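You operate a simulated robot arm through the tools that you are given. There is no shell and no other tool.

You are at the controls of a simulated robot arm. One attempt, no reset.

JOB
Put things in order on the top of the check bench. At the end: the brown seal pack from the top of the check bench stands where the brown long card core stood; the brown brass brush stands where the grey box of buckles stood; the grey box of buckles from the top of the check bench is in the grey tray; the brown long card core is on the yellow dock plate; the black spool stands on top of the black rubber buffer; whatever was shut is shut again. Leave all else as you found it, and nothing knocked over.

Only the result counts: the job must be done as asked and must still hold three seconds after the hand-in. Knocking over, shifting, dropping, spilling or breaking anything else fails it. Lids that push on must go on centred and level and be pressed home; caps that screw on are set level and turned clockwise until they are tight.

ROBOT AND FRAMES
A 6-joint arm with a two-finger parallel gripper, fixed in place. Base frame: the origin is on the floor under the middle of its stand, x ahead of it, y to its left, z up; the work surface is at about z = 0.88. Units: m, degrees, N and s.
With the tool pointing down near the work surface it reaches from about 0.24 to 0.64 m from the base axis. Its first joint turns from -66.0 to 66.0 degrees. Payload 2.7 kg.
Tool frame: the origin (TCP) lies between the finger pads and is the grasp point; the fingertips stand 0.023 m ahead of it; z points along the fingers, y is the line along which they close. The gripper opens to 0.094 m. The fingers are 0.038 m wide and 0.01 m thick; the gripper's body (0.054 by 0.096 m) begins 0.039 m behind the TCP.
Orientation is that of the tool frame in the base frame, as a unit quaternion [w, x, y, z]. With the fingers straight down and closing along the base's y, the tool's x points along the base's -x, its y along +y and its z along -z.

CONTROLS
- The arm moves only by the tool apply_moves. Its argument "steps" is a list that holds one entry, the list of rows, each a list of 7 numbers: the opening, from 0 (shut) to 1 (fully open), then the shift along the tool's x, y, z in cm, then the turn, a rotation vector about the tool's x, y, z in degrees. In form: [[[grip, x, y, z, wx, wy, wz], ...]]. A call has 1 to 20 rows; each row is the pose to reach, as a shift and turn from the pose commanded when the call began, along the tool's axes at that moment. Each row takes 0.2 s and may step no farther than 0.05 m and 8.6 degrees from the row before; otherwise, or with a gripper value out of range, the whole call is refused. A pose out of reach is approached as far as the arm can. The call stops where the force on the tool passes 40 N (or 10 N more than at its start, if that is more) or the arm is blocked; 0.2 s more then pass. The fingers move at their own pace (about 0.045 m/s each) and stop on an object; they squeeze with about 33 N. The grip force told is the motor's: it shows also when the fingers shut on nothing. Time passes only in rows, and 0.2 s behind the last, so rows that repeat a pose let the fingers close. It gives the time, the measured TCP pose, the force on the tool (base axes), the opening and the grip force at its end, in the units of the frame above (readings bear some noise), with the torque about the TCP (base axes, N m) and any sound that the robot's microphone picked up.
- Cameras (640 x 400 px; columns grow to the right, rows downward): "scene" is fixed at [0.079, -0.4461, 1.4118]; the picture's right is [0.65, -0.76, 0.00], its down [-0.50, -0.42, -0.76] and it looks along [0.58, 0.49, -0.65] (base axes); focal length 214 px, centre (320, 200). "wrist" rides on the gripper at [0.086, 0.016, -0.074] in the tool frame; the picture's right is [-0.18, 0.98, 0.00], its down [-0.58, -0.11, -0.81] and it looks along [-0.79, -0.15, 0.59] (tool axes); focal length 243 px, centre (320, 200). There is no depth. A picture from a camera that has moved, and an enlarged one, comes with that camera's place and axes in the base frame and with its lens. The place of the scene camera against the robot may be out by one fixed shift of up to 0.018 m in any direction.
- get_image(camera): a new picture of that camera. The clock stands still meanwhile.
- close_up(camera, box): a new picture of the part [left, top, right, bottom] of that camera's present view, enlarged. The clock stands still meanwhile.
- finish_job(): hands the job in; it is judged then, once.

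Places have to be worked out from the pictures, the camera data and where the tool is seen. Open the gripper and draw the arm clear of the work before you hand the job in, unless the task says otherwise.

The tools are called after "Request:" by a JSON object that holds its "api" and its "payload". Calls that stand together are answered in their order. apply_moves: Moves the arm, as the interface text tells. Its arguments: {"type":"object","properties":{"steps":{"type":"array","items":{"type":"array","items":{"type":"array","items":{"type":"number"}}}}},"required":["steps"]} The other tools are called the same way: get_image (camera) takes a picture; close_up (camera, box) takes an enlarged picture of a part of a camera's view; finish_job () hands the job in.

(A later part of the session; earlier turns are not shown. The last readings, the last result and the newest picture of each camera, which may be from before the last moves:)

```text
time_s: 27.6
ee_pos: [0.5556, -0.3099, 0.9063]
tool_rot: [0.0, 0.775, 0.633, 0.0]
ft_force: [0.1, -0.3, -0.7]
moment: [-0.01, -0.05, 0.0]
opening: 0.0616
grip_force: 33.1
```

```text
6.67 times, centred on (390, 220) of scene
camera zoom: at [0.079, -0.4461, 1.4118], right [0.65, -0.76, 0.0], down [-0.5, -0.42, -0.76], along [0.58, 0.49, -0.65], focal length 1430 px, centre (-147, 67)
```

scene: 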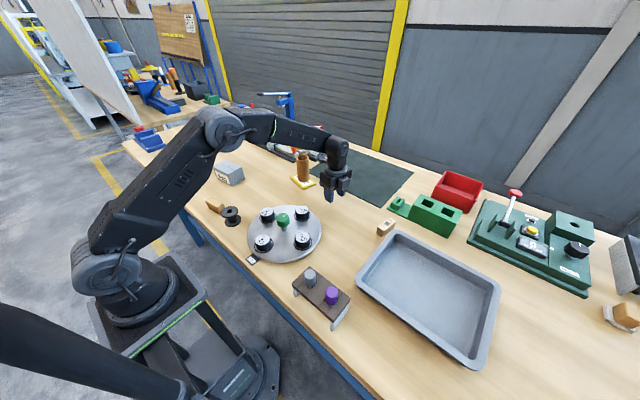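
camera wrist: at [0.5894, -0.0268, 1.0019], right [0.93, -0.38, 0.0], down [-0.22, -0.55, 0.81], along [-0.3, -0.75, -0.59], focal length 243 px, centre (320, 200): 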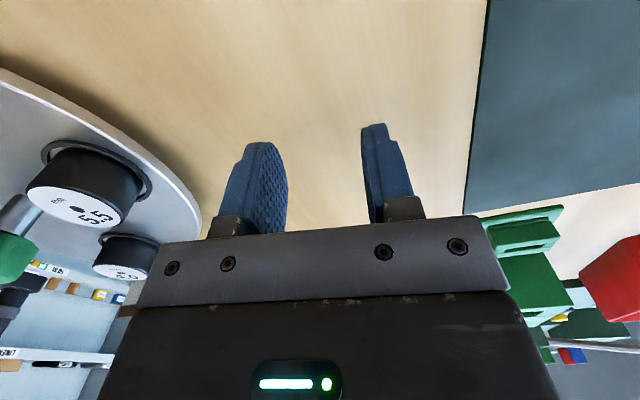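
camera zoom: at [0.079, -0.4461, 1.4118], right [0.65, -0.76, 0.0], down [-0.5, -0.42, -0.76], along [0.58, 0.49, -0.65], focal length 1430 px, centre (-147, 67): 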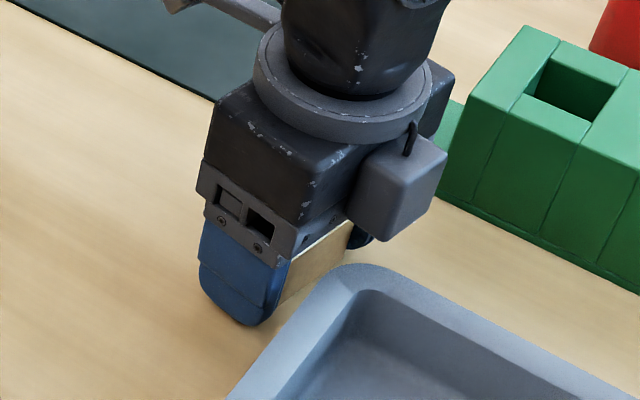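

Closed at 6.16 cm again. I lift only a few millimetres, slowly, and check.

Request:
{"api": "apply_moves", "payload": {"steps": [[[0.2, 0, 0, -0.1, 0, 0, 0], [0.2, 0, 0, -0.2, 0, 0, 0], [0.2, 0, 0, -0.3, 0, 0, 0], [0.2, 0, 0, -0.4, 0, 0, 0], [0.2, 0, 0, -0.5, 0, 0, 0], [0.2, 0, 0, -0.5, 0, 0, 0]]]}}

Request:
{"api": "close_up", "payload": {"camera": "wrist", "box": [200, 60, 440, 240]}}

```text
time_s: 29.0
ee_pos: [0.5546, -0.3088, 0.9107]
tool_rot: [-0.001, 0.775, 0.632, 0.0]
ft_force: [-0.8, 0.6, -1.3]
moment: [0.0, 0.01, -0.03]
opening: 0.0615
grip_force: 32.6
```

```text
2.22 times, centred on (320, 150) of wrist
camera zoom: at [0.5878, -0.2267, 0.9843], right [0.93, -0.38, 0.0], down [-0.22, -0.55, 0.81], along [-0.3, -0.75, -0.59], focal length 539 px, centre (320, 311)
```

zoom: 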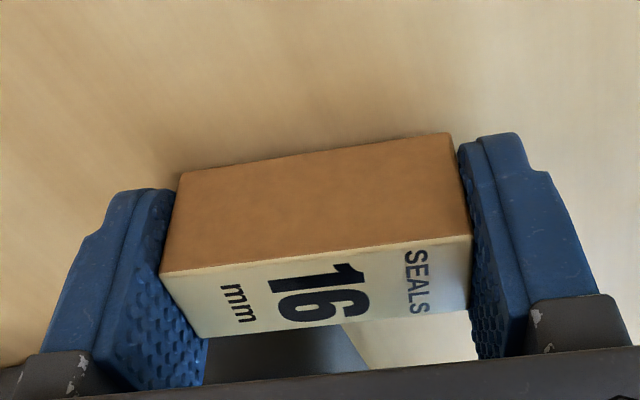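

Now the pack comes up with the fingers. Staying slow, I move it inward, away from the reach limit, while raising gradually.

Request:
{"api": "apply_moves", "payload": {"steps": [[[0.2, 0.39, -0.59, -0.3, 0, 0, 0], [0.2, 0.78, -1.18, -0.6, 0, 0, 0], [0.2, 1.46, -1.83, -1.0, 0, 0, 0], [0.2, 2.34, -2.52, -1.5, 0, 0, 0], [0.2, 3.48, -2.95, -2.0, 0, 0, 0], [0.2, 4.95, -3.25, -3.0, 0, 0, 0], [0.2, 4.95, -3.25, -3.0, 0, 0, 0]]]}}

Request:
{"api": "close_up", "payload": {"camera": "wrist", "box": [200, 60, 440, 240]}}

```text
time_s: 30.6
ee_pos: [0.5332, -0.2529, 0.9391]
tool_rot: [0.0, 0.774, 0.633, 0.001]
ft_force: [0.6, 0.2, -1.6]
moment: [0.03, 0.0, -0.01]
opening: 0.0616
grip_force: 32.9
```

```text
2.22 times, centred on (320, 150) of wrist
camera zoom: at [0.5659, -0.1715, 1.014], right [0.93, -0.38, 0.0], down [-0.22, -0.55, 0.81], along [-0.3, -0.75, -0.59], focal length 539 px, centre (320, 311)
```

zoom: 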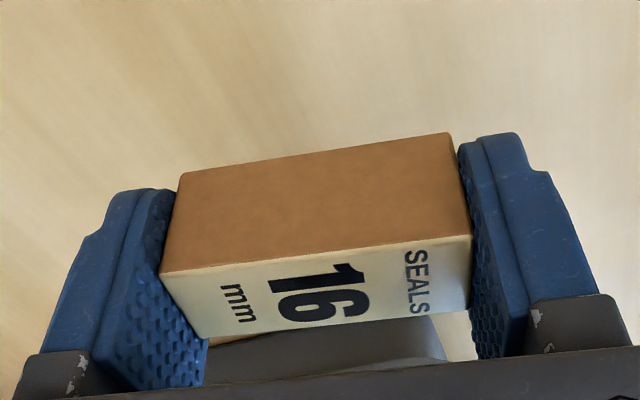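

The pack is held securely. I carry it at a gentle pace to the core's former place and lower it to ~5 mm above the table.

Request:
{"api": "apply_moves", "payload": {"steps": [[[0.2, 1.5, 0, -0.5, 0, 0, 0], [0.2, 4, -0.1, -1, 0, 0, 0], [0.2, 7, -0.2, -1, 0, 0, 0], [0.2, 10, -0.35, -1, 0, 0, 0], [0.2, 12.5, -0.45, -1, 0, 0, 0], [0.2, 14, -0.5, -1, 0, 0, 0], [0.2, 14.48, -0.52, -0.5, 0, 0, 0], [0.2, 14.48, -0.52, 0.5, 0, 0, 0], [0.2, 14.48, -0.52, 1.5, 0, 0, 0], [0.2, 14.48, -0.52, 2.3, 0, 0, 0], [0.2, 14.48, -0.52, 2.7, 0, 0, 0], [0.2, 14.48, -0.52, 2.7, 0, 0, 0]]]}}

Request:
{"api": "get_image", "payload": {"camera": "wrist"}}

Request:
{"api": "close_up", "payload": {"camera": "scene", "box": [280, 140, 400, 230]}}

```text
time_s: 33.2
ee_pos: [0.5563, -0.1107, 0.9135]
tool_rot: [0.0, 0.774, 0.633, 0.001]
ft_force: [-0.4, 0.2, -1.7]
moment: [-0.01, 0.01, -0.01]
opening: 0.0615
grip_force: 33.2
```

```text
taken
camera wrist: at [0.5893, -0.0291, 0.9873], right [0.93, -0.38, 0.0], down [-0.22, -0.55, 0.81], along [-0.3, -0.75, -0.59], focal length 243 px, centre (320, 200)
```

wrist: 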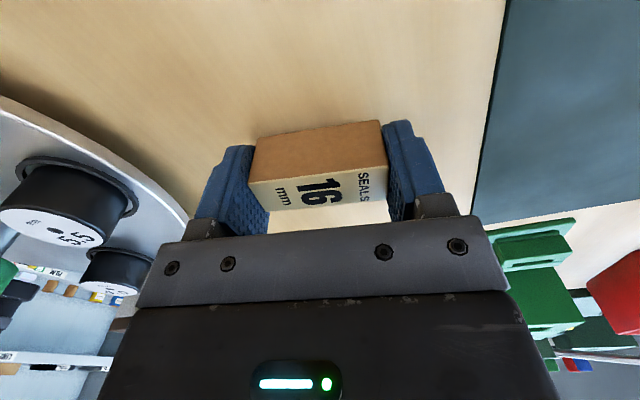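

```text
4.44 times, centred on (340, 185) of scene
camera zoom: at [0.079, -0.4461, 1.4118], right [0.65, -0.76, 0.0], down [-0.5, -0.42, -0.76], along [0.58, 0.49, -0.65], focal length 953 px, centre (231, 267)
```

zoom: 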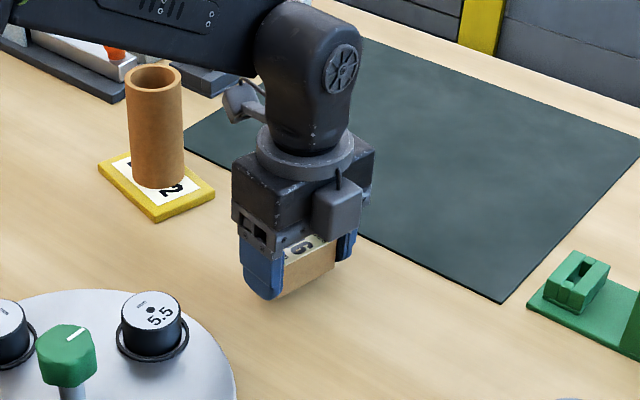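

At TCP z 0.9135 with contact expected at ~0.906; I lower in millimetre steps.

Request:
{"api": "apply_moves", "payload": {"steps": [[[0.2, 0, 0, 0.3, 0, 0, 0], [0.2, 0, 0, 0.5, 0, 0, 0], [0.2, 0, 0, 0.65, 0, 0, 0], [0.2, 0, 0, 0.75, 0, 0, 0], [0.2, 0, 0, 0.75, 0, 0, 0]]]}}

```text
time_s: 34.4
ee_pos: [0.556, -0.1104, 0.9062]
tool_rot: [0.0, 0.775, 0.632, 0.001]
ft_force: [0.3, -0.5, -0.6]
moment: [0.01, 0.0, -0.01]
opening: 0.0616
grip_force: 33.3
```

The weight has just come off the fingers (−1.7 → −0.6 N). I go down another 0.7 mm and release, then rise.

Request:
{"api": "apply_moves", "payload": {"steps": [[[0.2, 0, 0, 0.07, 0, 0, 0], [0.2, 0, 0, 0.07, 0, 0, 0], [0.7, 0, 0, 0.07, 0, 0, 0], [0.95, 0, 0, 0.07, 0, 0, 0], [0.95, 0, 0, 0.07, 0, 0, 0], [0.95, 0, 0, 0.07, 0, 0, 0], [0.95, 0, 0, -1.5, 0, 0, 0], [0.95, 0, 0, -4.5, 0, 0, 0], [0.95, 0, 0, -9, 0, 0, 0], [0.95, 0, 0, -9, 0, 0, 0]]]}}

Request:
{"api": "get_image", "payload": {"camera": "wrist"}}

Request:
{"api": "close_up", "payload": {"camera": "scene", "box": [280, 140, 400, 230]}}

```text
time_s: 36.6
ee_pos: [0.5558, -0.1105, 0.9965]
tool_rot: [0.0, 0.774, 0.633, 0.0]
ft_force: [-0.2, 0.0, 0.6]
moment: [0.0, 0.02, 0.0]
opening: 0.0892
grip_force: 0.0
```

```text
taken
camera wrist: at [0.5897, -0.029, 1.0699], right [0.93, -0.38, 0.0], down [-0.22, -0.55, 0.81], along [-0.3, -0.75, -0.59], focal length 243 px, centre (320, 200)
```

wrist: 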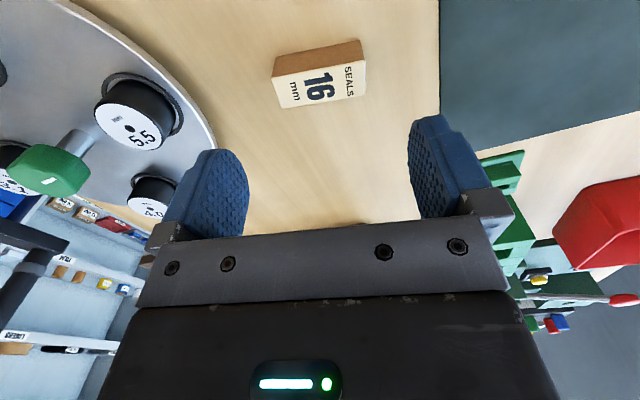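

```text
4.44 times, centred on (340, 185) of scene
camera zoom: at [0.079, -0.4461, 1.4118], right [0.65, -0.76, 0.0], down [-0.5, -0.42, -0.76], along [0.58, 0.49, -0.65], focal length 953 px, centre (231, 267)
```

zoom: 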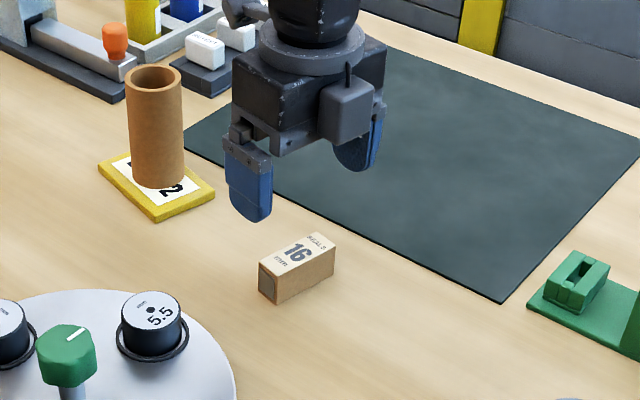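

The pack stands where the core stood. Before fetching the buckle box, I hop over to look into the grey tray from above to choose the set-down spot.

Request:
{"api": "apply_moves", "payload": {"steps": [[[1, -2.65, -2.03, -3, 0, 0, -2.3], [1, -5.3, -4.06, -5, 0, 0, -4.6], [1, -7.94, -6.09, -7, 0, 0, -6.9], [1, -10.6, -8.12, -8.35, 0, 0, -9.2], [1, -13.24, -10.15, -8.35, 0, 0, -11.5], [1, -13.24, -10.15, -8.35, 0, 0, -11.5]]]}}

Request:
{"api": "get_image", "payload": {"camera": "wrist"}}

```text
time_s: 38.0
ee_pos: [0.4305, -0.2214, 1.0799]
tool_rot: [0.0, 0.706, 0.708, 0.001]
ft_force: [0.1, 0.3, -0.3]
moment: [0.0, 0.01, 0.03]
opening: 0.0941
grip_force: 0.2
```

```text
taken
camera wrist: at [0.4469, -0.1338, 1.1527], right [0.98, -0.18, 0.0], down [-0.11, -0.58, 0.81], along [-0.15, -0.79, -0.59], focal length 243 px, centre (320, 200)
```

wrist: 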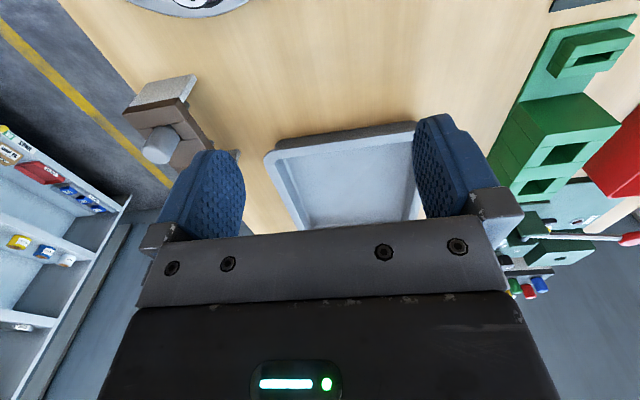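

Request:
{"api": "close_up", "payload": {"camera": "wrist", "box": [230, 100, 430, 240]}}

```text
2.86 times, centred on (330, 170) of wrist
camera zoom: at [0.4469, -0.1338, 1.1527], right [0.98, -0.18, 0.0], down [-0.11, -0.58, 0.81], along [-0.15, -0.79, -0.59], focal length 693 px, centre (291, 286)
```

zoom: 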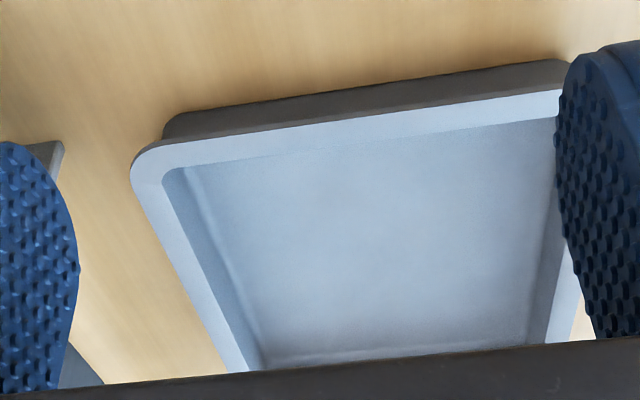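

The tray interior spans about x 0.345–0.53, y −0.355 to −0.58; I'll set the box near (0.425, −0.42). Now I traverse high to above the buckle box at ≈ (0.399, 0.311).

Request:
{"api": "apply_moves", "payload": {"steps": [[[1, 4.4, -0.26, 0, 0, 0, -0.4], [1, 8.9, -0.52, 0, 0, 0, -0.9], [1, 13.3, -0.78, 0, 0, 0, -1.4], [1, 17.8, -1.04, 0, 0, 0, -1.8], [1, 22.2, -1.3, 0, 0, 0, -2.3], [1, 26.6, -1.56, 0, 0, 0, -2.7], [1, 31.1, -1.82, 0, 0, 0, -3.2], [1, 35.5, -2.08, 0, 0, 0, -3.6], [1, 39.9, -2.34, 0, 0, 0, -4.1], [1, 44.4, -2.6, 1, 0, 0, -4.5], [1, 48.8, -2.86, 2, 0, 0, -5], [1, 53.24, -3.1, 3, 0, 0, -5.4], [1, 53.24, -3.1, 3, 0, 0, -5.4]]]}}

Request:
{"api": "get_image", "payload": {"camera": "wrist"}}

Request:
{"api": "get_image", "payload": {"camera": "scene"}}

```text
time_s: 40.8
ee_pos: [0.3999, 0.3116, 1.0504]
tool_rot: [-0.001, 0.673, 0.74, -0.001]
ft_force: [0.2, -0.3, 0.0]
moment: [0.01, -0.01, -0.02]
opening: 0.0938
grip_force: 0.1
```

```text
taken
camera wrist: at [0.4082, 0.4006, 1.1235], right [1.0, -0.09, 0.0], down [-0.05, -0.59, 0.81], along [-0.07, -0.8, -0.59], focal length 243 px, centre (320, 200)
```

wrist: 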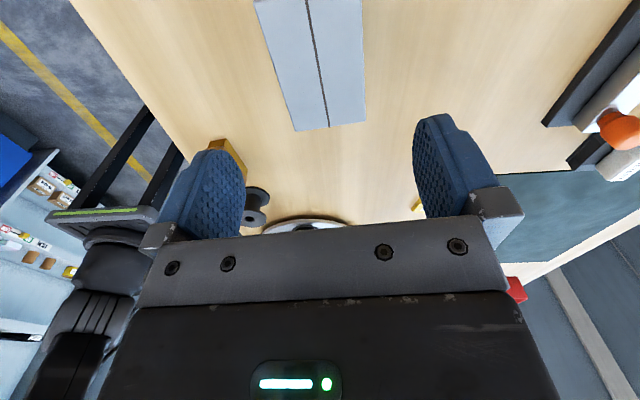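

```text
taken
```

scene: 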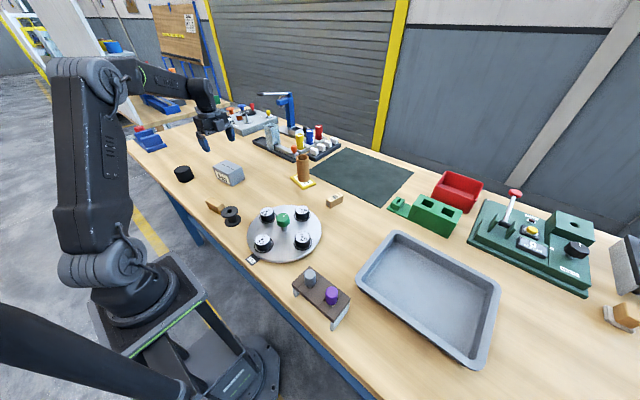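

The box is below; I enlarge to measure its exact offset.

Request:
{"api": "close_up", "payload": {"camera": "wrist", "box": [220, 0, 400, 150]}}

```text
2.67 times, centred on (310, 75) of wrist
camera zoom: at [0.4082, 0.4006, 1.1235], right [1.0, -0.09, 0.0], down [-0.05, -0.59, 0.81], along [-0.07, -0.8, -0.59], focal length 647 px, centre (347, 533)
```

zoom: 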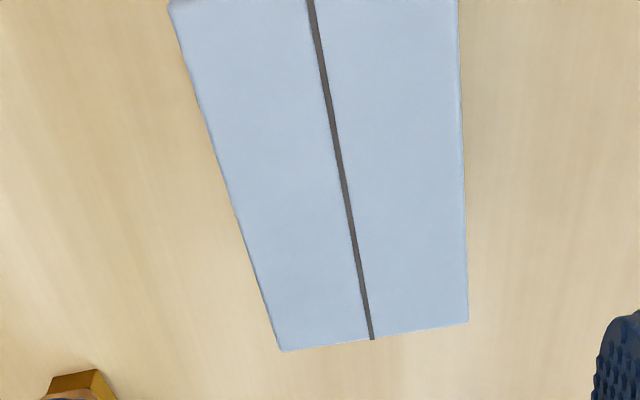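

The box centre is ≈ (0.3997, 0.309), top z ≈ 0.94 and well aligned with the fingers. I descend to TCP z ≈ 0.918 and close on its short sides.

Request:
{"api": "apply_moves", "payload": {"steps": [[[1, -0.28, -0.05, 4, 0, 0, 0], [1, -0.28, -0.05, 8, 0, 0, 0], [1, -0.28, -0.05, 10.5, 0, 0, 0], [1, -0.28, -0.05, 12.2, 0, 0, 0], [1, -0.28, -0.05, 13.2, 0, 0, 0], [1, -0.28, -0.05, 13.2, 0, 0, 0], [0.5, -0.28, -0.05, 13.2, 0, 0, 0], [0.2, -0.28, -0.05, 13.2, 0, 0, 0], [0.2, -0.28, -0.05, 13.2, 0, 0, 0], [0.2, -0.28, -0.05, 13.2, 0, 0, 0], [0.2, -0.28, -0.05, 13.2, 0, 0, 0]]]}}

Request:
{"api": "get_image", "payload": {"camera": "wrist"}}

```text
time_s: 43.2
ee_pos: [0.3994, 0.3098, 0.9178]
tool_rot: [0.0, 0.672, 0.74, 0.0]
ft_force: [1.1, 0.5, -1.1]
moment: [0.1, -0.13, -0.05]
opening: 0.0659
grip_force: 33.3
```

```text
taken
camera wrist: at [0.4074, 0.3975, 0.9913], right [1.0, -0.09, 0.0], down [-0.05, -0.59, 0.81], along [-0.07, -0.8, -0.59], focal length 243 px, centre (320, 200)
```

wrist: 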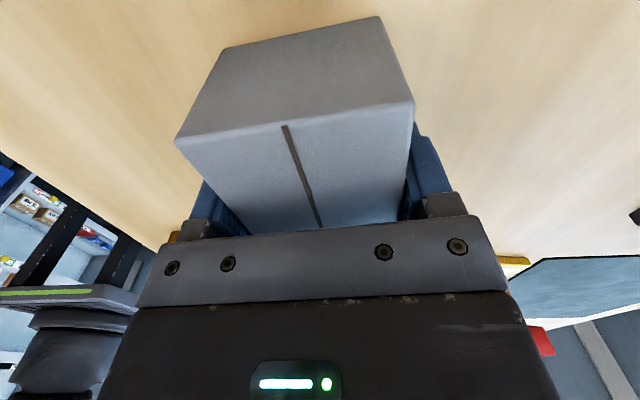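

Closed at 6.6 cm with full grip. I lift slowly by 8 mm and check the weight.

Request:
{"api": "apply_moves", "payload": {"steps": [[[0.2, 0, 0, -0.2, 0, 0, 0], [0.2, 0, 0, -0.4, 0, 0, 0], [0.2, 0, 0, -0.6, 0, 0, 0], [0.2, 0, 0, -0.8, 0, 0, 0], [0.2, 0, 0, -0.8, 0, 0, 0]]]}}

Request:
{"api": "get_image", "payload": {"camera": "wrist"}}

Request:
{"api": "close_up", "payload": {"camera": "scene", "box": [170, 110, 270, 200]}}

```text
time_s: 44.4
ee_pos: [0.3989, 0.3107, 0.9255]
tool_rot: [0.0, 0.673, 0.74, 0.0]
ft_force: [-0.8, 0.1, -3.4]
moment: [0.01, -0.02, 0.0]
opening: 0.066
grip_force: 32.5
```

```text
taken
camera wrist: at [0.4072, 0.3977, 0.9992], right [1.0, -0.09, 0.0], down [-0.05, -0.59, 0.81], along [-0.07, -0.8, -0.59], focal length 243 px, centre (320, 200)
```

wrist: 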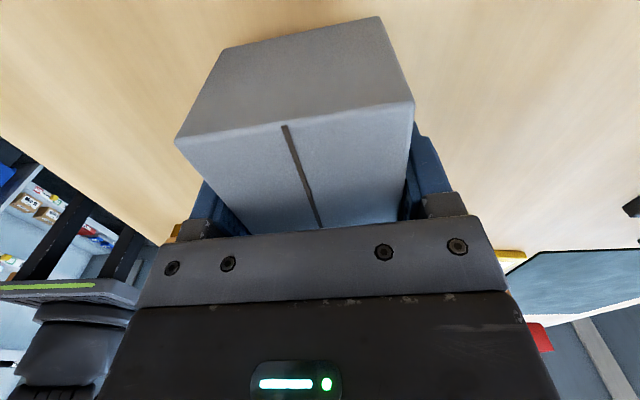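

```text
4.44 times, centred on (220, 155) of scene
camera zoom: at [0.0791, -0.4461, 1.4118], right [0.65, -0.76, 0.0], down [-0.5, -0.42, -0.76], along [0.58, 0.49, -0.65], focal length 953 px, centre (764, 400)
```

zoom: 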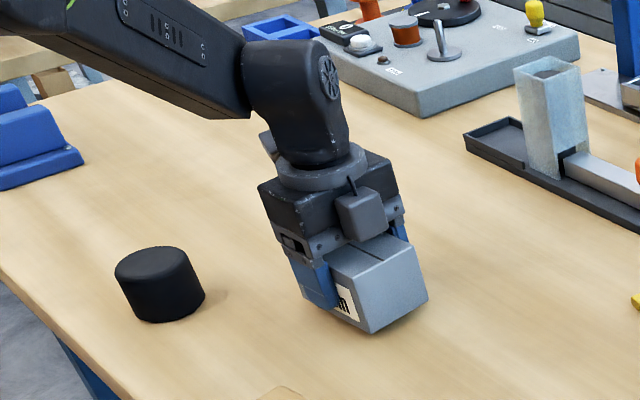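

Weight ≈ 3.4 N, firmly held. I raise it to z ≈ 1.04 and carry it halfway toward the tray.

Request:
{"api": "apply_moves", "payload": {"steps": [[[0.2, 0, 0, -1, 0, 0, 0], [0.2, 0, 0, -3, 0, 0, 0], [0.2, 0, 0, -5.5, 0, 0, 0], [0.2, 0, 0, -8, 0, 0, 0], [0.2, 0, 0, -10, 0, 0, 0], [0.2, 0, 0, -11.45, 0, 0, 0], [0.2, -1.5, -0.09, -11.45, 0, 0, 0], [0.2, -4.5, -0.26, -11.45, 0, 0, 0], [0.2, -8.5, -0.5, -11.45, 0, 0, 0], [0.2, -12.5, -0.73, -11.45, 0, 0, 0], [0.2, -16.5, -0.97, -11.45, 0, 0, 0], [0.2, -20.5, -1.2, -11.45, 0, 0, 0], [0.2, -24.5, -1.44, -11.45, 0, 0, 0], [0.2, -28.5, -1.67, -11.45, 0, 0, 0], [0.2, -32.5, -1.9, -11.45, 0, 0, 0], [0.2, -35.5, -2.08, -11.45, 0, 0, 0], [0.2, -36.5, -2.14, -11.45, 0, 0, 0], [0.2, -36.5, -2.14, -11.45, 0, 0, 0]]]}}

Request:
{"api": "get_image", "payload": {"camera": "scene"}}

```text
time_s: 48.2
ee_pos: [0.4119, -0.0559, 1.0398]
tool_rot: [0.0, 0.672, 0.74, -0.001]
ft_force: [-0.6, 0.4, -3.7]
moment: [0.0, 0.0, 0.01]
opening: 0.0657
grip_force: 33.0
```

```text
taken
```

scene: 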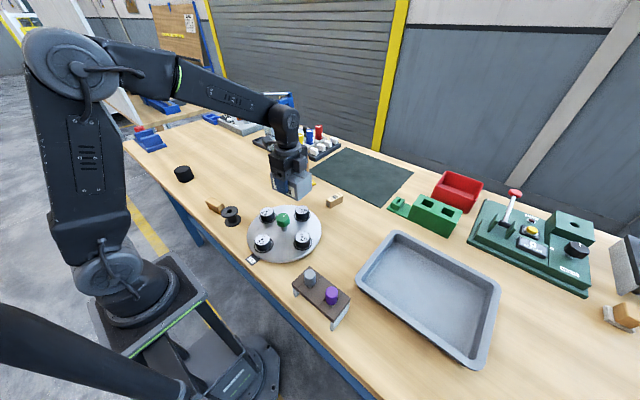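

Still held well. I continue to above the tray at (0.425, −0.42).

Request:
{"api": "apply_moves", "payload": {"steps": [[[0.2, -1.5, -0.09, 0, 0, 0, 0], [0.2, -4.5, -0.26, 0, 0, 0, 0], [0.2, -8.5, -0.5, 0, 0, 0, 0], [0.2, -12.5, -0.73, 0, 0, 0, 0], [0.2, -16.5, -0.96, 0, 0, 0, 0], [0.2, -20.5, -1.2, 0, 0, 0, 0], [0.2, -24.5, -1.43, 0, 0, 0, 0], [0.2, -28.5, -1.66, 0, 0, 0, 0], [0.2, -32.5, -1.9, 0, 0, 0, 0], [0.2, -35.2, -2.05, 0, 0, 0, 0], [0.2, -36.37, -2.12, 0, 0, 0, 0], [0.2, -36.37, -2.12, 0, 0, 0, 0]]]}}

Request:
{"api": "get_image", "payload": {"camera": "scene"}}

Request:
{"api": "get_image", "payload": {"camera": "wrist"}}

```text
time_s: 50.8
ee_pos: [0.4257, -0.4207, 1.04]
tool_rot: [0.0, 0.673, 0.739, 0.0]
ft_force: [-0.1, -0.7, -4.2]
moment: [-0.01, 0.0, -0.01]
opening: 0.066
grip_force: 32.9
```

```text
taken
```

scene: 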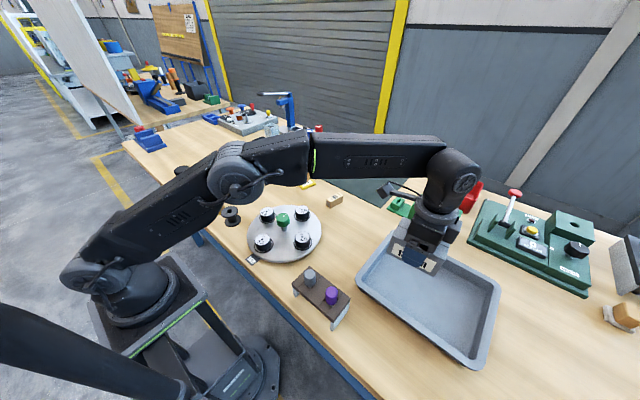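

```text
taken
camera wrist: at [0.4334, -0.3327, 1.1137], right [1.0, -0.09, 0.0], down [-0.05, -0.59, 0.81], along [-0.07, -0.8, -0.59], focal length 243 px, centre (320, 200)
```

wrist: 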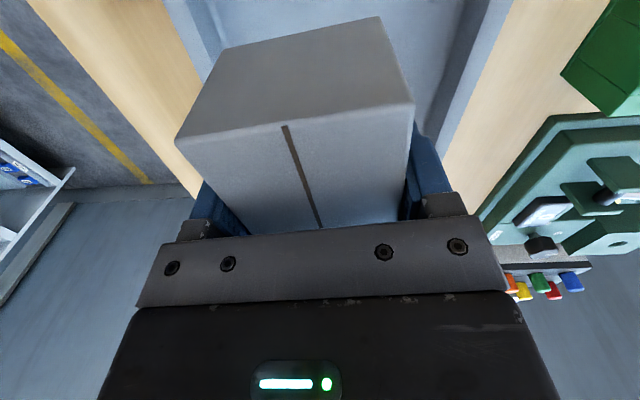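

Tray walls are visible either side; I shift 1 cm to centre it between them and lower to just above the tray floor.

Request:
{"api": "apply_moves", "payload": {"steps": [[[0.2, -0.05, 0.5, 1, 0, 0, 0], [0.2, -0.09, 1, 3, 0, 0, 0], [0.2, -0.09, 1, 5.5, 0, 0, 0], [0.2, -0.09, 1, 8, 0, 0, 0], [0.2, -0.09, 1, 9.5, 0, 0, 0], [0.2, -0.09, 1, 10.3, 0, 0, 0], [0.2, -0.09, 1, 10.3, 0, 0, 0]]]}}

Request:
{"api": "get_image", "payload": {"camera": "wrist"}}

Request:
{"api": "close_up", "payload": {"camera": "scene", "box": [350, 200, 510, 320]}}

```text
time_s: 52.4
ee_pos: [0.436, -0.4198, 0.9378]
tool_rot: [-0.001, 0.674, 0.739, 0.0]
ft_force: [-0.1, -0.2, -3.6]
moment: [0.02, -0.02, 0.0]
opening: 0.0658
grip_force: 32.9
```

```text
taken
camera wrist: at [0.4437, -0.3315, 1.0107], right [1.0, -0.09, 0.0], down [-0.05, -0.59, 0.81], along [-0.07, -0.8, -0.59], focal length 243 px, centre (320, 200)
```

wrist: 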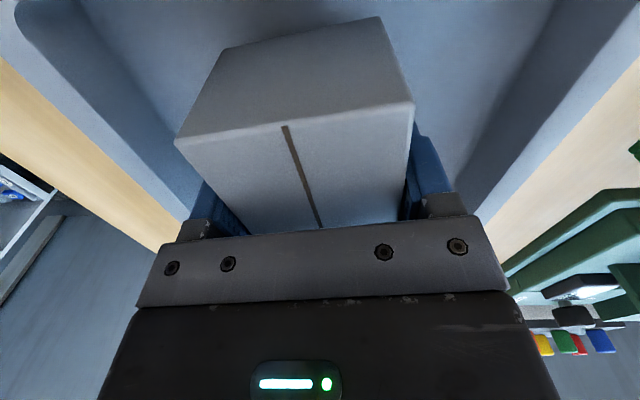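

```text
3.33 times, centred on (430, 260) of scene
camera zoom: at [0.0791, -0.4462, 1.4118], right [0.65, -0.76, 0.0], down [-0.5, -0.42, -0.76], along [0.58, 0.49, -0.65], focal length 715 px, centre (-47, 0)
```

zoom: 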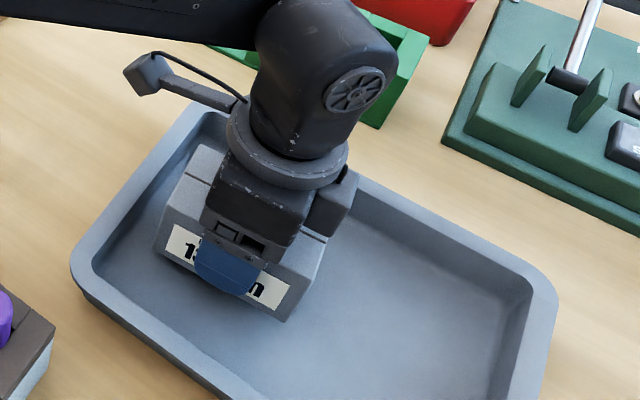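

It is inside the tray with clear room all around. I lower in small steps until the weight comes off.

Request:
{"api": "apply_moves", "payload": {"steps": [[[0.2, 0, 0, 0.5, 0, 0, 0], [0.2, 0, 0, 0.9, 0, 0, 0], [0.2, 0, 0, 1.2, 0, 0, 0], [0.2, 0, 0, 1.35, 0, 0, 0], [0.2, 0, 0, 1.35, 0, 0, 0]]]}}

```text
time_s: 53.6
ee_pos: [0.4358, -0.4197, 0.9234]
tool_rot: [0.0, 0.674, 0.739, 0.0]
ft_force: [-0.8, 0.0, -4.0]
moment: [-0.02, 0.02, 0.03]
opening: 0.0659
grip_force: 33.4
```

Request:
{"api": "apply_moves", "payload": {"steps": [[[0.2, 0, 0, 0.1, 0, 0, 0], [0.2, 0, 0, 0.2, 0, 0, 0], [0.2, 0, 0, 0.25, 0, 0, 0], [0.2, 0, 0, 0.25, 0, 0, 0]]]}}

```text
time_s: 54.6
ee_pos: [0.436, -0.42, 0.9207]
tool_rot: [0.0, 0.673, 0.74, 0.0]
ft_force: [-1.3, 1.7, 0.9]
moment: [0.26, 0.1, 0.04]
opening: 0.0657
grip_force: 33.1
```

Force went from −4.0 to +0.9 N, so the box rests on the tray floor. I open the fingers moderately and rise straight up.

Request:
{"api": "apply_moves", "payload": {"steps": [[[0.2, 0, 0, 0.03, 0, 0, 0], [0.75, 0, 0, 0.03, 0, 0, 0], [0.88, 0, 0, 0.03, 0, 0, 0], [0.88, 0, 0, 0.03, 0, 0, 0], [0.88, 0, 0, 0.03, 0, 0, 0], [0.88, 0, 0, -1.5, 0, 0, 0], [0.88, 0, 0, -4, 0, 0, 0], [0.88, 0, 0, -8, 0, 0, 0], [0.88, 0, 0, -12, 0, 0, 0], [0.88, 0, 0, -12, 0, 0, 0]]]}}

Request:
{"api": "get_image", "payload": {"camera": "wrist"}}

Request:
{"api": "close_up", "payload": {"camera": "scene", "box": [350, 200, 510, 320]}}

```text
time_s: 56.8
ee_pos: [0.4363, -0.4183, 1.0418]
tool_rot: [0.0, 0.673, 0.739, 0.0]
ft_force: [0.1, -0.1, 0.1]
moment: [-0.01, 0.02, -0.04]
opening: 0.0827
grip_force: 0.1
```

```text
taken
camera wrist: at [0.4439, -0.3313, 1.1152], right [1.0, -0.09, 0.0], down [-0.05, -0.59, 0.81], along [-0.07, -0.8, -0.59], focal length 243 px, centre (320, 200)
```

wrist: 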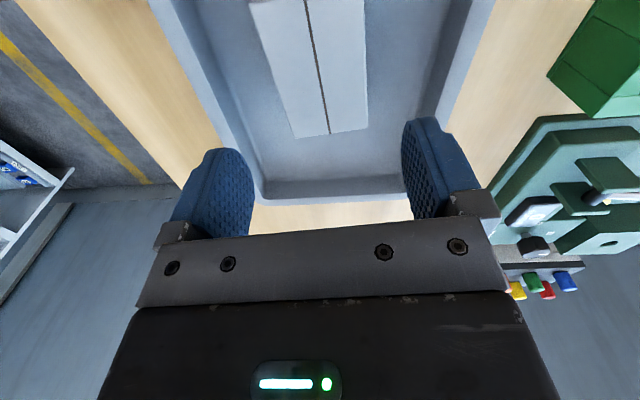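

```text
3.33 times, centred on (430, 260) of scene
camera zoom: at [0.079, -0.4461, 1.4118], right [0.65, -0.76, 0.0], down [-0.5, -0.42, -0.76], along [0.58, 0.49, -0.65], focal length 715 px, centre (-47, 0)
```

zoom: 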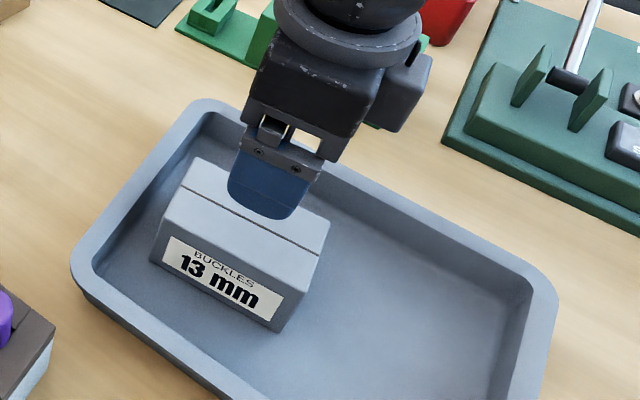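

The buckle box is in the tray. Now I swing back to the left to look closely at the brush and spool from the wrist camera.

Request:
{"api": "apply_moves", "payload": {"steps": [[[1, 4.16, -0.41, -0.5, 0, 0, 0], [1, 8.33, -0.82, -1, 0, 0, 0], [1, 12.49, -1.23, -1.8, 0, 0, 0], [1, 16.65, -1.64, -1.8, 0, 0, 0], [1, 20.81, -2.05, -1.8, 0, 0, 0], [1, 24.98, -2.46, -1.8, 0, 0, 0], [1, 29.14, -2.87, -1.8, 0, 0, 0], [1, 33.3, -3.28, -1.8, 0, 0, 0], [1, 37.47, -3.69, -1.8, 0, 0, 0], [1, 41.63, -4.1, -1.8, 0, 0, 0], [1, 45.79, -4.51, -1.8, 0, 0, 0], [1, 49.96, -4.92, -1.8, 0, 0, 0], [1, 54.12, -5.33, -1.8, 0, 0, 0], [1, 58.28, -5.74, -1.8, 0, 0, 0], [1, 62.44, -6.15, -1.8, 0, 0, 0], [1, 66.6, -6.56, -1.8, 0, 0, 0], [1, 70.77, -6.97, -1.8, 0, 0, 0], [1, 70.77, -6.97, -1.8, 0, 0, 0]]]}}

Request:
{"api": "get_image", "payload": {"camera": "wrist"}}

Request:
{"api": "get_image", "payload": {"camera": "scene"}}

```text
time_s: 60.6
ee_pos: [0.2999, 0.2783, 1.0596]
tool_rot: [0.001, 0.674, 0.739, 0.0]
ft_force: [0.3, -0.3, 0.0]
moment: [0.0, -0.04, -0.01]
opening: 0.094
grip_force: 0.0
```

```text
taken
camera wrist: at [0.3078, 0.3657, 1.1327], right [1.0, -0.09, 0.0], down [-0.05, -0.59, 0.81], along [-0.07, -0.8, -0.59], focal length 243 px, centre (320, 200)
```

wrist: 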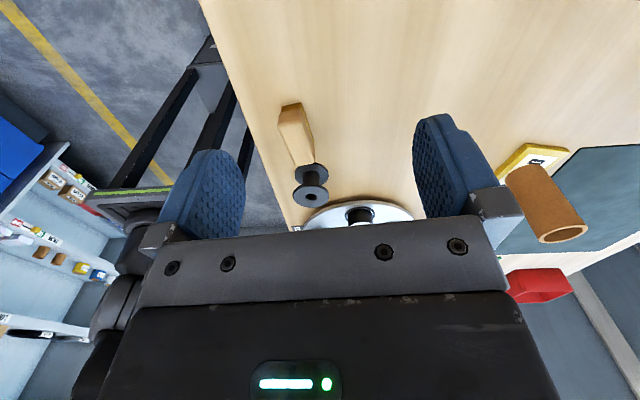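

```text
taken
```

scene: 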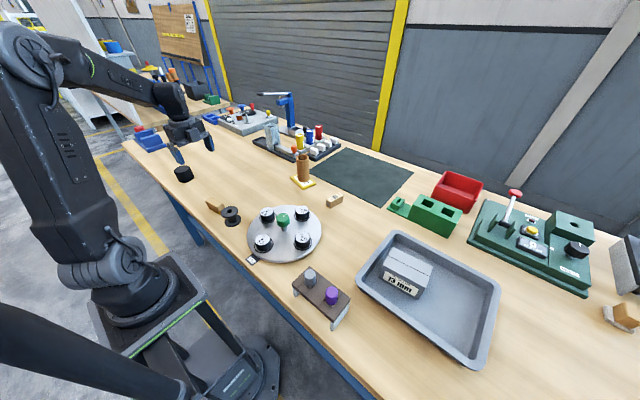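

Request:
{"api": "close_up", "payload": {"camera": "wrist", "box": [250, 90, 370, 220]}}

Request:
{"api": "close_up", "payload": {"camera": "scene", "box": [190, 180, 260, 240]}}

```text
3.08 times, centred on (310, 155) of wrist
camera zoom: at [0.3078, 0.3657, 1.1327], right [1.0, -0.09, 0.0], down [-0.05, -0.59, 0.81], along [-0.07, -0.8, -0.59], focal length 746 px, centre (351, 338)
```

zoom: 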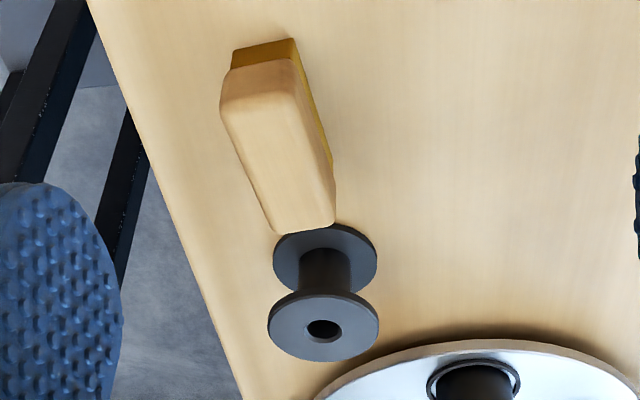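

```text
6.67 times, centred on (225, 210) of scene
camera zoom: at [0.079, -0.4461, 1.4118], right [0.65, -0.76, 0.0], down [-0.5, -0.42, -0.76], along [0.58, 0.49, -0.65], focal length 1430 px, centre (953, 133)
```

zoom: 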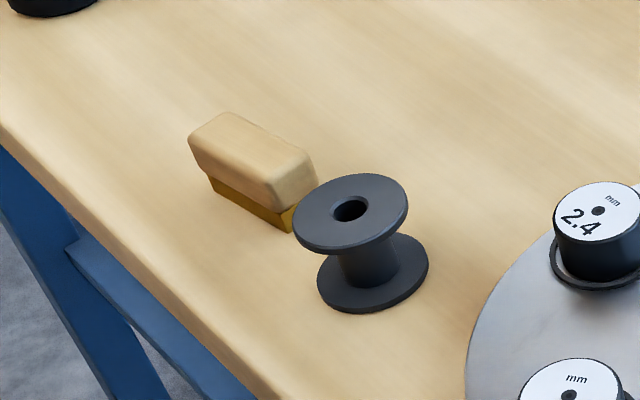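

Brush ≈ (0.265, 0.179), block ~6.4×2.7 cm with top near z 0.912, turned ~7.5°; spool ≈ (0.2705, 0.0946), flange Ø ~5 cm, height ~4.5 cm. I move above the brush to verify.

Request:
{"api": "apply_moves", "payload": {"steps": [[[0.7, -2.4, -1.1, 2.5, 0, 0, -0.5], [0.7, -4.8, -2.2, 5, 0, 0, -1], [0.7, -7.2, -3.3, 7.5, 0, 0, -1.5], [0.7, -9.56, -4.41, 9.0, 0, 0, -2.1], [0.7, -9.56, -4.41, 9.0, 0, 0, -2.1]]]}}

Request:
{"api": "get_image", "payload": {"camera": "wrist"}}

Request:
{"api": "close_up", "payload": {"camera": "wrist", "box": [230, 20, 410, 180]}}

```text
time_s: 61.8
ee_pos: [0.2632, 0.1786, 0.9698]
tool_rot: [0.001, 0.66, 0.751, 0.001]
ft_force: [0.9, 0.2, 0.2]
moment: [-0.03, -0.01, 0.02]
opening: 0.0658
grip_force: 0.0
```

```text
taken
camera wrist: at [0.2677, 0.2667, 1.0426], right [1.0, -0.05, 0.0], down [-0.03, -0.59, 0.81], along [-0.04, -0.81, -0.59], focal length 243 px, centre (320, 200)
```

wrist: 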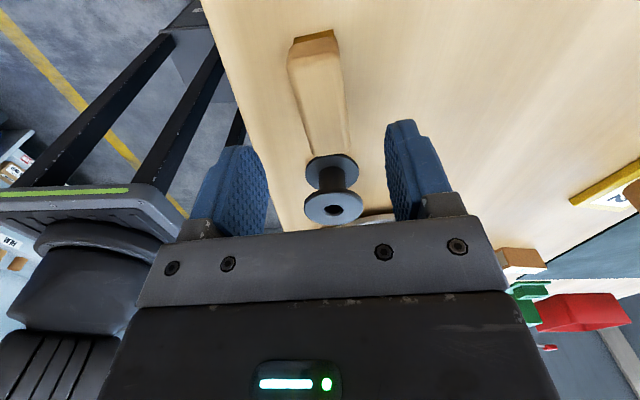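

```text
2.50 times, centred on (320, 100) of wrist
camera zoom: at [0.2677, 0.2667, 1.0426], right [1.0, -0.05, 0.0], down [-0.03, -0.59, 0.81], along [-0.04, -0.81, -0.59], focal length 606 px, centre (320, 450)
```

zoom: 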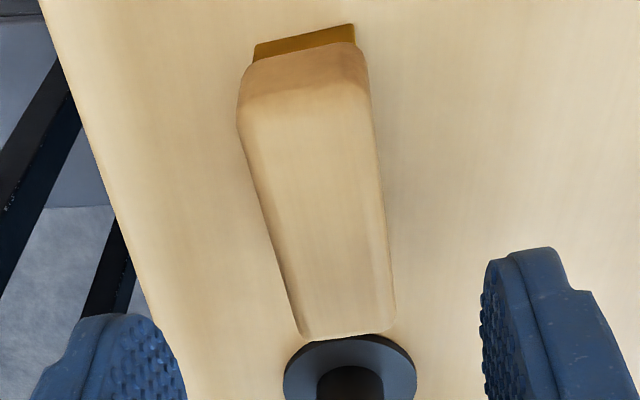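

The brush is aligned within 2 mm. I descend to TCP z ≈ 0.907 and close on the wooden block.

Request:
{"api": "apply_moves", "payload": {"steps": [[[0.7, -0.2, 0.2, 2, 0, 0, 0], [0.7, -0.2, 0.2, 4, 0, 0, 0], [0.7, -0.2, 0.2, 5.5, 0, 0, 0], [0.7, -0.2, 0.2, 6.25, 0, 0, 0], [0.7, -0.2, 0.2, 6.25, 0, 0, 0], [0.3, -0.2, 0.2, 6.25, 0, 0, 0], [0.1, -0.2, 0.2, 6.25, 0, 0, 0], [0.1, -0.2, 0.2, 6.25, 0, 0, 0], [0.1, -0.2, 0.2, 6.25, 0, 0, 0], [0.1, -0.2, 0.2, 6.25, 0, 0, 0]]]}}

Request:
{"api": "get_image", "payload": {"camera": "wrist"}}

```text
time_s: 64.0
ee_pos: [0.2672, 0.1767, 0.9062]
tool_rot: [0.001, 0.66, 0.751, 0.0]
ft_force: [-0.7, 0.9, 0.2]
moment: [-0.04, 0.04, 0.03]
opening: 0.0276
grip_force: 32.5
```

```text
taken
camera wrist: at [0.2718, 0.2651, 0.9802], right [1.0, -0.05, 0.0], down [-0.03, -0.59, 0.81], along [-0.04, -0.81, -0.59], focal length 243 px, centre (320, 200)
```

wrist: 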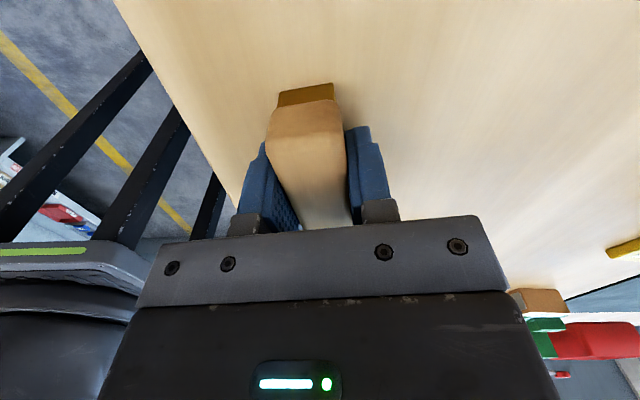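

Brush gripped (2.76 cm). I lift slowly, then carry it to the box's former place (0.3997, 0.309).

Request:
{"api": "apply_moves", "payload": {"steps": [[[0.1, 0, 0, -0.3, 0, 0, 0], [0.1, 0, 0, -0.8, 0, 0, 0], [0.1, 0, 0, -1.8, 0, 0, 0], [0.1, 0, 0, -3.5, 0, 0, 0], [0.1, 0, 0, -5, 0, 0, 0], [0.1, 1, 1.3, -5.5, 0, 0, 0], [0.1, 3, 3.9, -5.5, 0, 0, 0], [0.1, 5.2, 6.8, -5.5, 0, 0, 0], [0.1, 7.5, 9.8, -5.5, 0, 0, 0], [0.1, 9.7, 12.6, -5.5, 0, 0, 0], [0.1, 11.1, 14.4, -5.5, 0, 0, 0], [0.1, 11.39, 14.86, -5, 0, 0, 0], [0.1, 11.39, 14.86, -3, 0, 0, 0], [0.1, 11.39, 14.86, -1.5, 0, 0, 0], [0.1, 11.39, 14.86, -0.8, 0, 0, 0], [0.1, 11.39, 14.86, -0.8, 0, 0, 0]]]}}

Request:
{"api": "get_image", "payload": {"camera": "wrist"}}

Request:
{"api": "close_up", "payload": {"camera": "scene", "box": [170, 110, 290, 210]}}

```text
time_s: 67.4
ee_pos: [0.4001, 0.3095, 0.9142]
tool_rot: [0.0, 0.66, 0.751, 0.0]
ft_force: [-0.1, 0.2, 0.3]
moment: [-0.03, -0.02, 0.01]
opening: 0.0275
grip_force: 32.9
```

```text
taken
camera wrist: at [0.4036, 0.3977, 0.988], right [1.0, -0.05, 0.0], down [-0.03, -0.59, 0.81], along [-0.04, -0.81, -0.59], focal length 243 px, centre (320, 200)
```

wrist: 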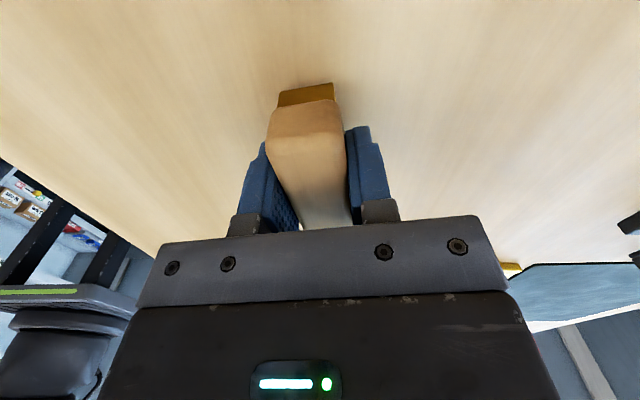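

```text
4.00 times, centred on (230, 160) of scene
camera zoom: at [0.079, -0.4461, 1.4118], right [0.65, -0.76, 0.0], down [-0.5, -0.42, -0.76], along [0.58, 0.49, -0.65], focal length 858 px, centre (680, 360)
```

zoom: 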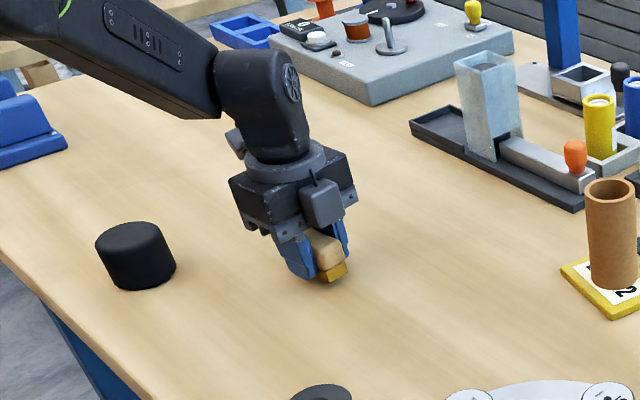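

The brush is over the spot at TCP z 0.9142; contact is expected at 0.9062. I lower in small steps.

Request:
{"api": "apply_moves", "payload": {"steps": [[[0.1, 0, 0, 0.3, 0, 0, 0], [0.1, 0, 0, 0.55, 0, 0, 0], [0.1, 0, 0, 0.7, 0, 0, 0], [0.1, 0, 0, 0.8, 0, 0, 0], [0.1, 0, 0, 0.85, 0, 0, 0], [0.1, 0, 0, 0.85, 0, 0, 0]]]}}

```text
time_s: 68.8
ee_pos: [0.4004, 0.3095, 0.9063]
tool_rot: [0.0, 0.66, 0.751, 0.0]
ft_force: [0.0, -1.1, 2.4]
moment: [-0.05, 0.01, 0.01]
opening: 0.0276
grip_force: 33.1
```

Contact force is 2.4 N, so the brush is on the table. I release it and rise.

Request:
{"api": "apply_moves", "payload": {"steps": [[[0.1, 0, 0, 0, 0, 0, 0], [0.4, 0, 0, 0, 0, 0, 0], [0.7, 0, 0, 0, 0, 0, 0], [0.7, 0, 0, 0, 0, 0, 0], [0.7, 0, 0, 0, 0, 0, 0], [0.7, 0, 0, -1.5, 0, 0, 0], [0.7, 0, 0, -4.5, 0, 0, 0], [0.7, 0, 0, -9, 0, 0, 0], [0.7, 0, 0, -13, 0, 0, 0], [0.7, 0, 0, -13, 0, 0, 0]]]}}

Request:
{"api": "get_image", "payload": {"camera": "wrist"}}

Request:
{"api": "close_up", "payload": {"camera": "scene", "box": [170, 130, 290, 230]}}

```text
time_s: 71.0
ee_pos: [0.4003, 0.3116, 1.0368]
tool_rot: [0.0, 0.659, 0.752, 0.0]
ft_force: [0.2, -1.0, 0.2]
moment: [0.02, 0.0, 0.0]
opening: 0.0657
grip_force: 0.1
```

```text
taken
camera wrist: at [0.4045, 0.3984, 1.1105], right [1.0, -0.05, 0.0], down [-0.03, -0.59, 0.81], along [-0.04, -0.81, -0.59], focal length 243 px, centre (320, 200)
```

wrist: 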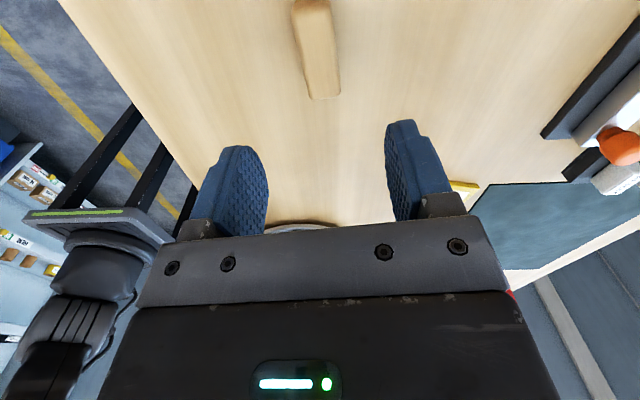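

```text
4.00 times, centred on (230, 180) of scene
camera zoom: at [0.079, -0.4461, 1.4118], right [0.65, -0.76, 0.0], down [-0.5, -0.42, -0.76], along [0.58, 0.49, -0.65], focal length 858 px, centre (680, 280)
```

zoom: 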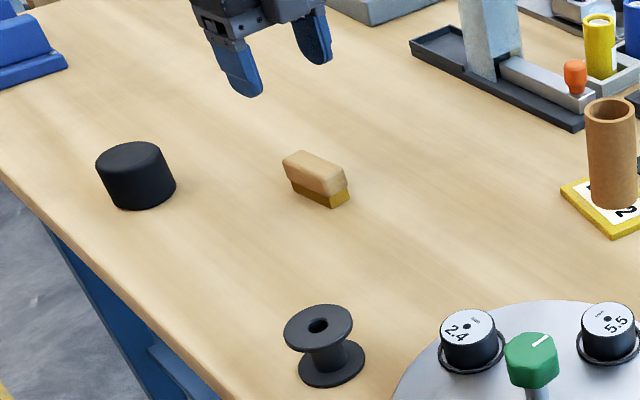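

The brush stands at the box's old place. Now I go above the spool at ≈ (0.2705, 0.0946) for a check view.

Request:
{"api": "apply_moves", "payload": {"steps": [[[0.9, -3.28, -2.61, 0, 0, 0, 0], [0.9, -6.55, -5.23, 0.5, 0, 0, 0], [0.9, -9.83, -7.84, 2, 0, 0, 0], [0.9, -13.1, -10.45, 4, 0, 0, 0], [0.9, -16.4, -13.07, 6, 0, 0, 0], [0.9, -19.66, -15.68, 7.5, 0, 0, 0], [0.9, -19.66, -15.68, 7.5, 0, 0, 0]]]}}

Request:
{"api": "get_image", "payload": {"camera": "wrist"}}

Request:
{"api": "close_up", "payload": {"camera": "wrist", "box": [230, 20, 410, 180]}}

```text
time_s: 72.6
ee_pos: [0.2695, 0.092, 0.9591]
tool_rot: [-0.001, 0.66, 0.752, 0.0]
ft_force: [0.1, -0.7, 0.5]
moment: [0.01, -0.01, -0.01]
opening: 0.0846
grip_force: 0.1
```

```text
taken
camera wrist: at [0.2739, 0.1807, 1.0339], right [1.0, -0.05, 0.0], down [-0.03, -0.59, 0.81], along [-0.04, -0.81, -0.59], focal length 243 px, centre (320, 200)
```

wrist: 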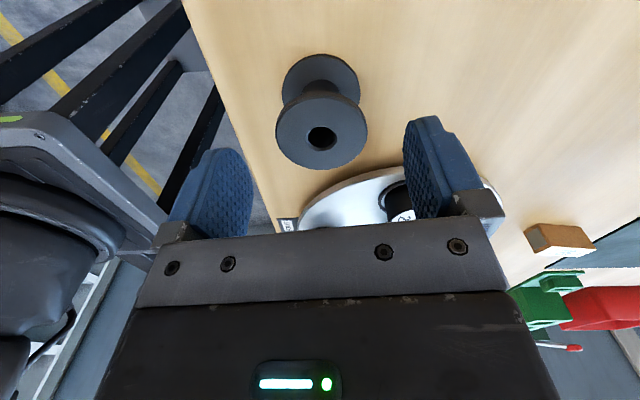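

```text
2.50 times, centred on (320, 100) of wrist
camera zoom: at [0.2739, 0.1807, 1.0339], right [1.0, -0.05, 0.0], down [-0.03, -0.59, 0.81], along [-0.04, -0.81, -0.59], focal length 606 px, centre (320, 450)
```

zoom: 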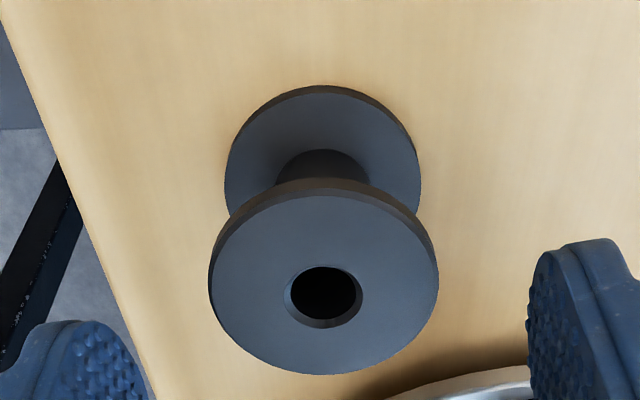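

Spool centre is within ~2 mm of the hand axis (≈ (0.2703, 0.0936)), top z ≈ 0.925. I descend to TCP z ≈ 0.906 and close on both flanges.

Request:
{"api": "apply_moves", "payload": {"steps": [[[0.9, 0.15, 0.1, 1.5, 0, 0, 0], [0.9, 0.15, 0.1, 3.2, 0, 0, 0], [0.9, 0.15, 0.1, 4.5, 0, 0, 0], [0.9, 0.15, 0.1, 5.25, 0, 0, 0], [0.9, 0.15, 0.1, 5.25, 0, 0, 0], [0.6, 0.15, 0.1, 5.25, 0, 0, 0], [0.3, 0.15, 0.1, 5.25, 0, 0, 0], [0.3, 0.15, 0.1, 5.25, 0, 0, 0], [0.3, 0.15, 0.1, 5.25, 0, 0, 0], [0.3, 0.15, 0.1, 5.25, 0, 0, 0]]]}}

Request:
{"api": "get_image", "payload": {"camera": "wrist"}}

```text
time_s: 74.8
ee_pos: [0.2697, 0.095, 0.9073]
tool_rot: [-0.001, 0.659, 0.752, 0.0]
ft_force: [-0.7, -0.3, 0.8]
moment: [-0.01, 0.0, -0.02]
opening: 0.0446
grip_force: 33.4
```

```text
taken
camera wrist: at [0.2752, 0.1834, 0.9817], right [1.0, -0.05, 0.0], down [-0.03, -0.59, 0.81], along [-0.04, -0.81, -0.59], focal length 243 px, centre (320, 200)
```

wrist: 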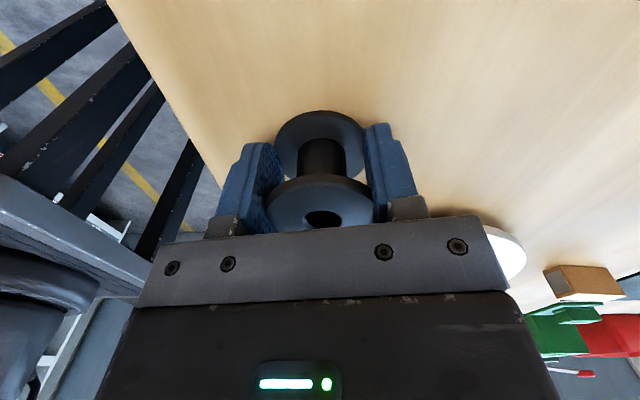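

The fingers closed at 4.46 cm, a bit less than the flange width I estimated; I look closer before lifting.

Request:
{"api": "close_up", "payload": {"camera": "wrist", "box": [220, 90, 430, 240]}}

Request:
{"api": "close_up", "payload": {"camera": "scene", "box": [200, 170, 280, 240]}}

```text
2.67 times, centred on (325, 165) of wrist
camera zoom: at [0.2752, 0.1834, 0.9817], right [1.0, -0.05, 0.0], down [-0.03, -0.59, 0.81], along [-0.04, -0.81, -0.59], focal length 647 px, centre (307, 293)
```

zoom: 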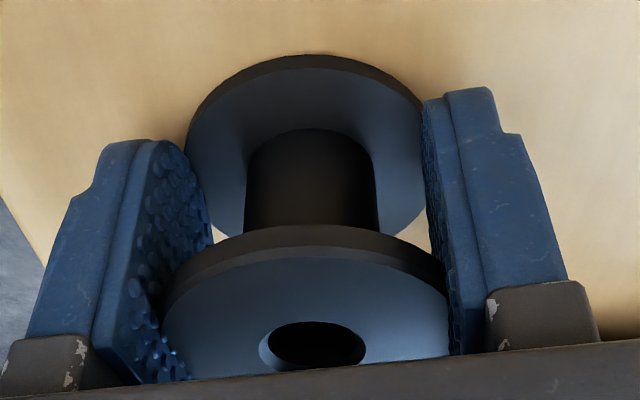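

```text
5.71 times, centred on (240, 205) of scene
camera zoom: at [0.079, -0.4461, 1.4118], right [0.65, -0.76, 0.0], down [-0.5, -0.42, -0.76], along [0.58, 0.49, -0.65], focal length 1226 px, centre (777, 171)
```

zoom: 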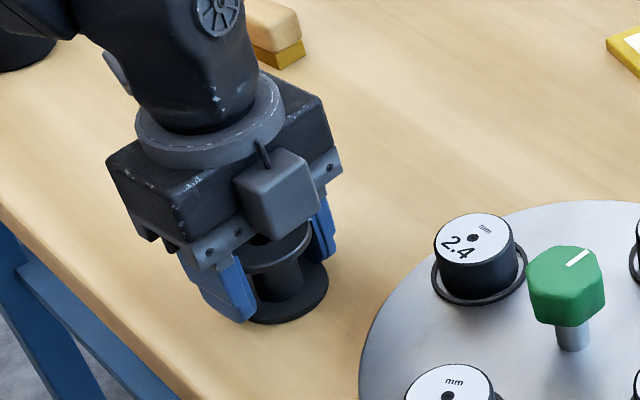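

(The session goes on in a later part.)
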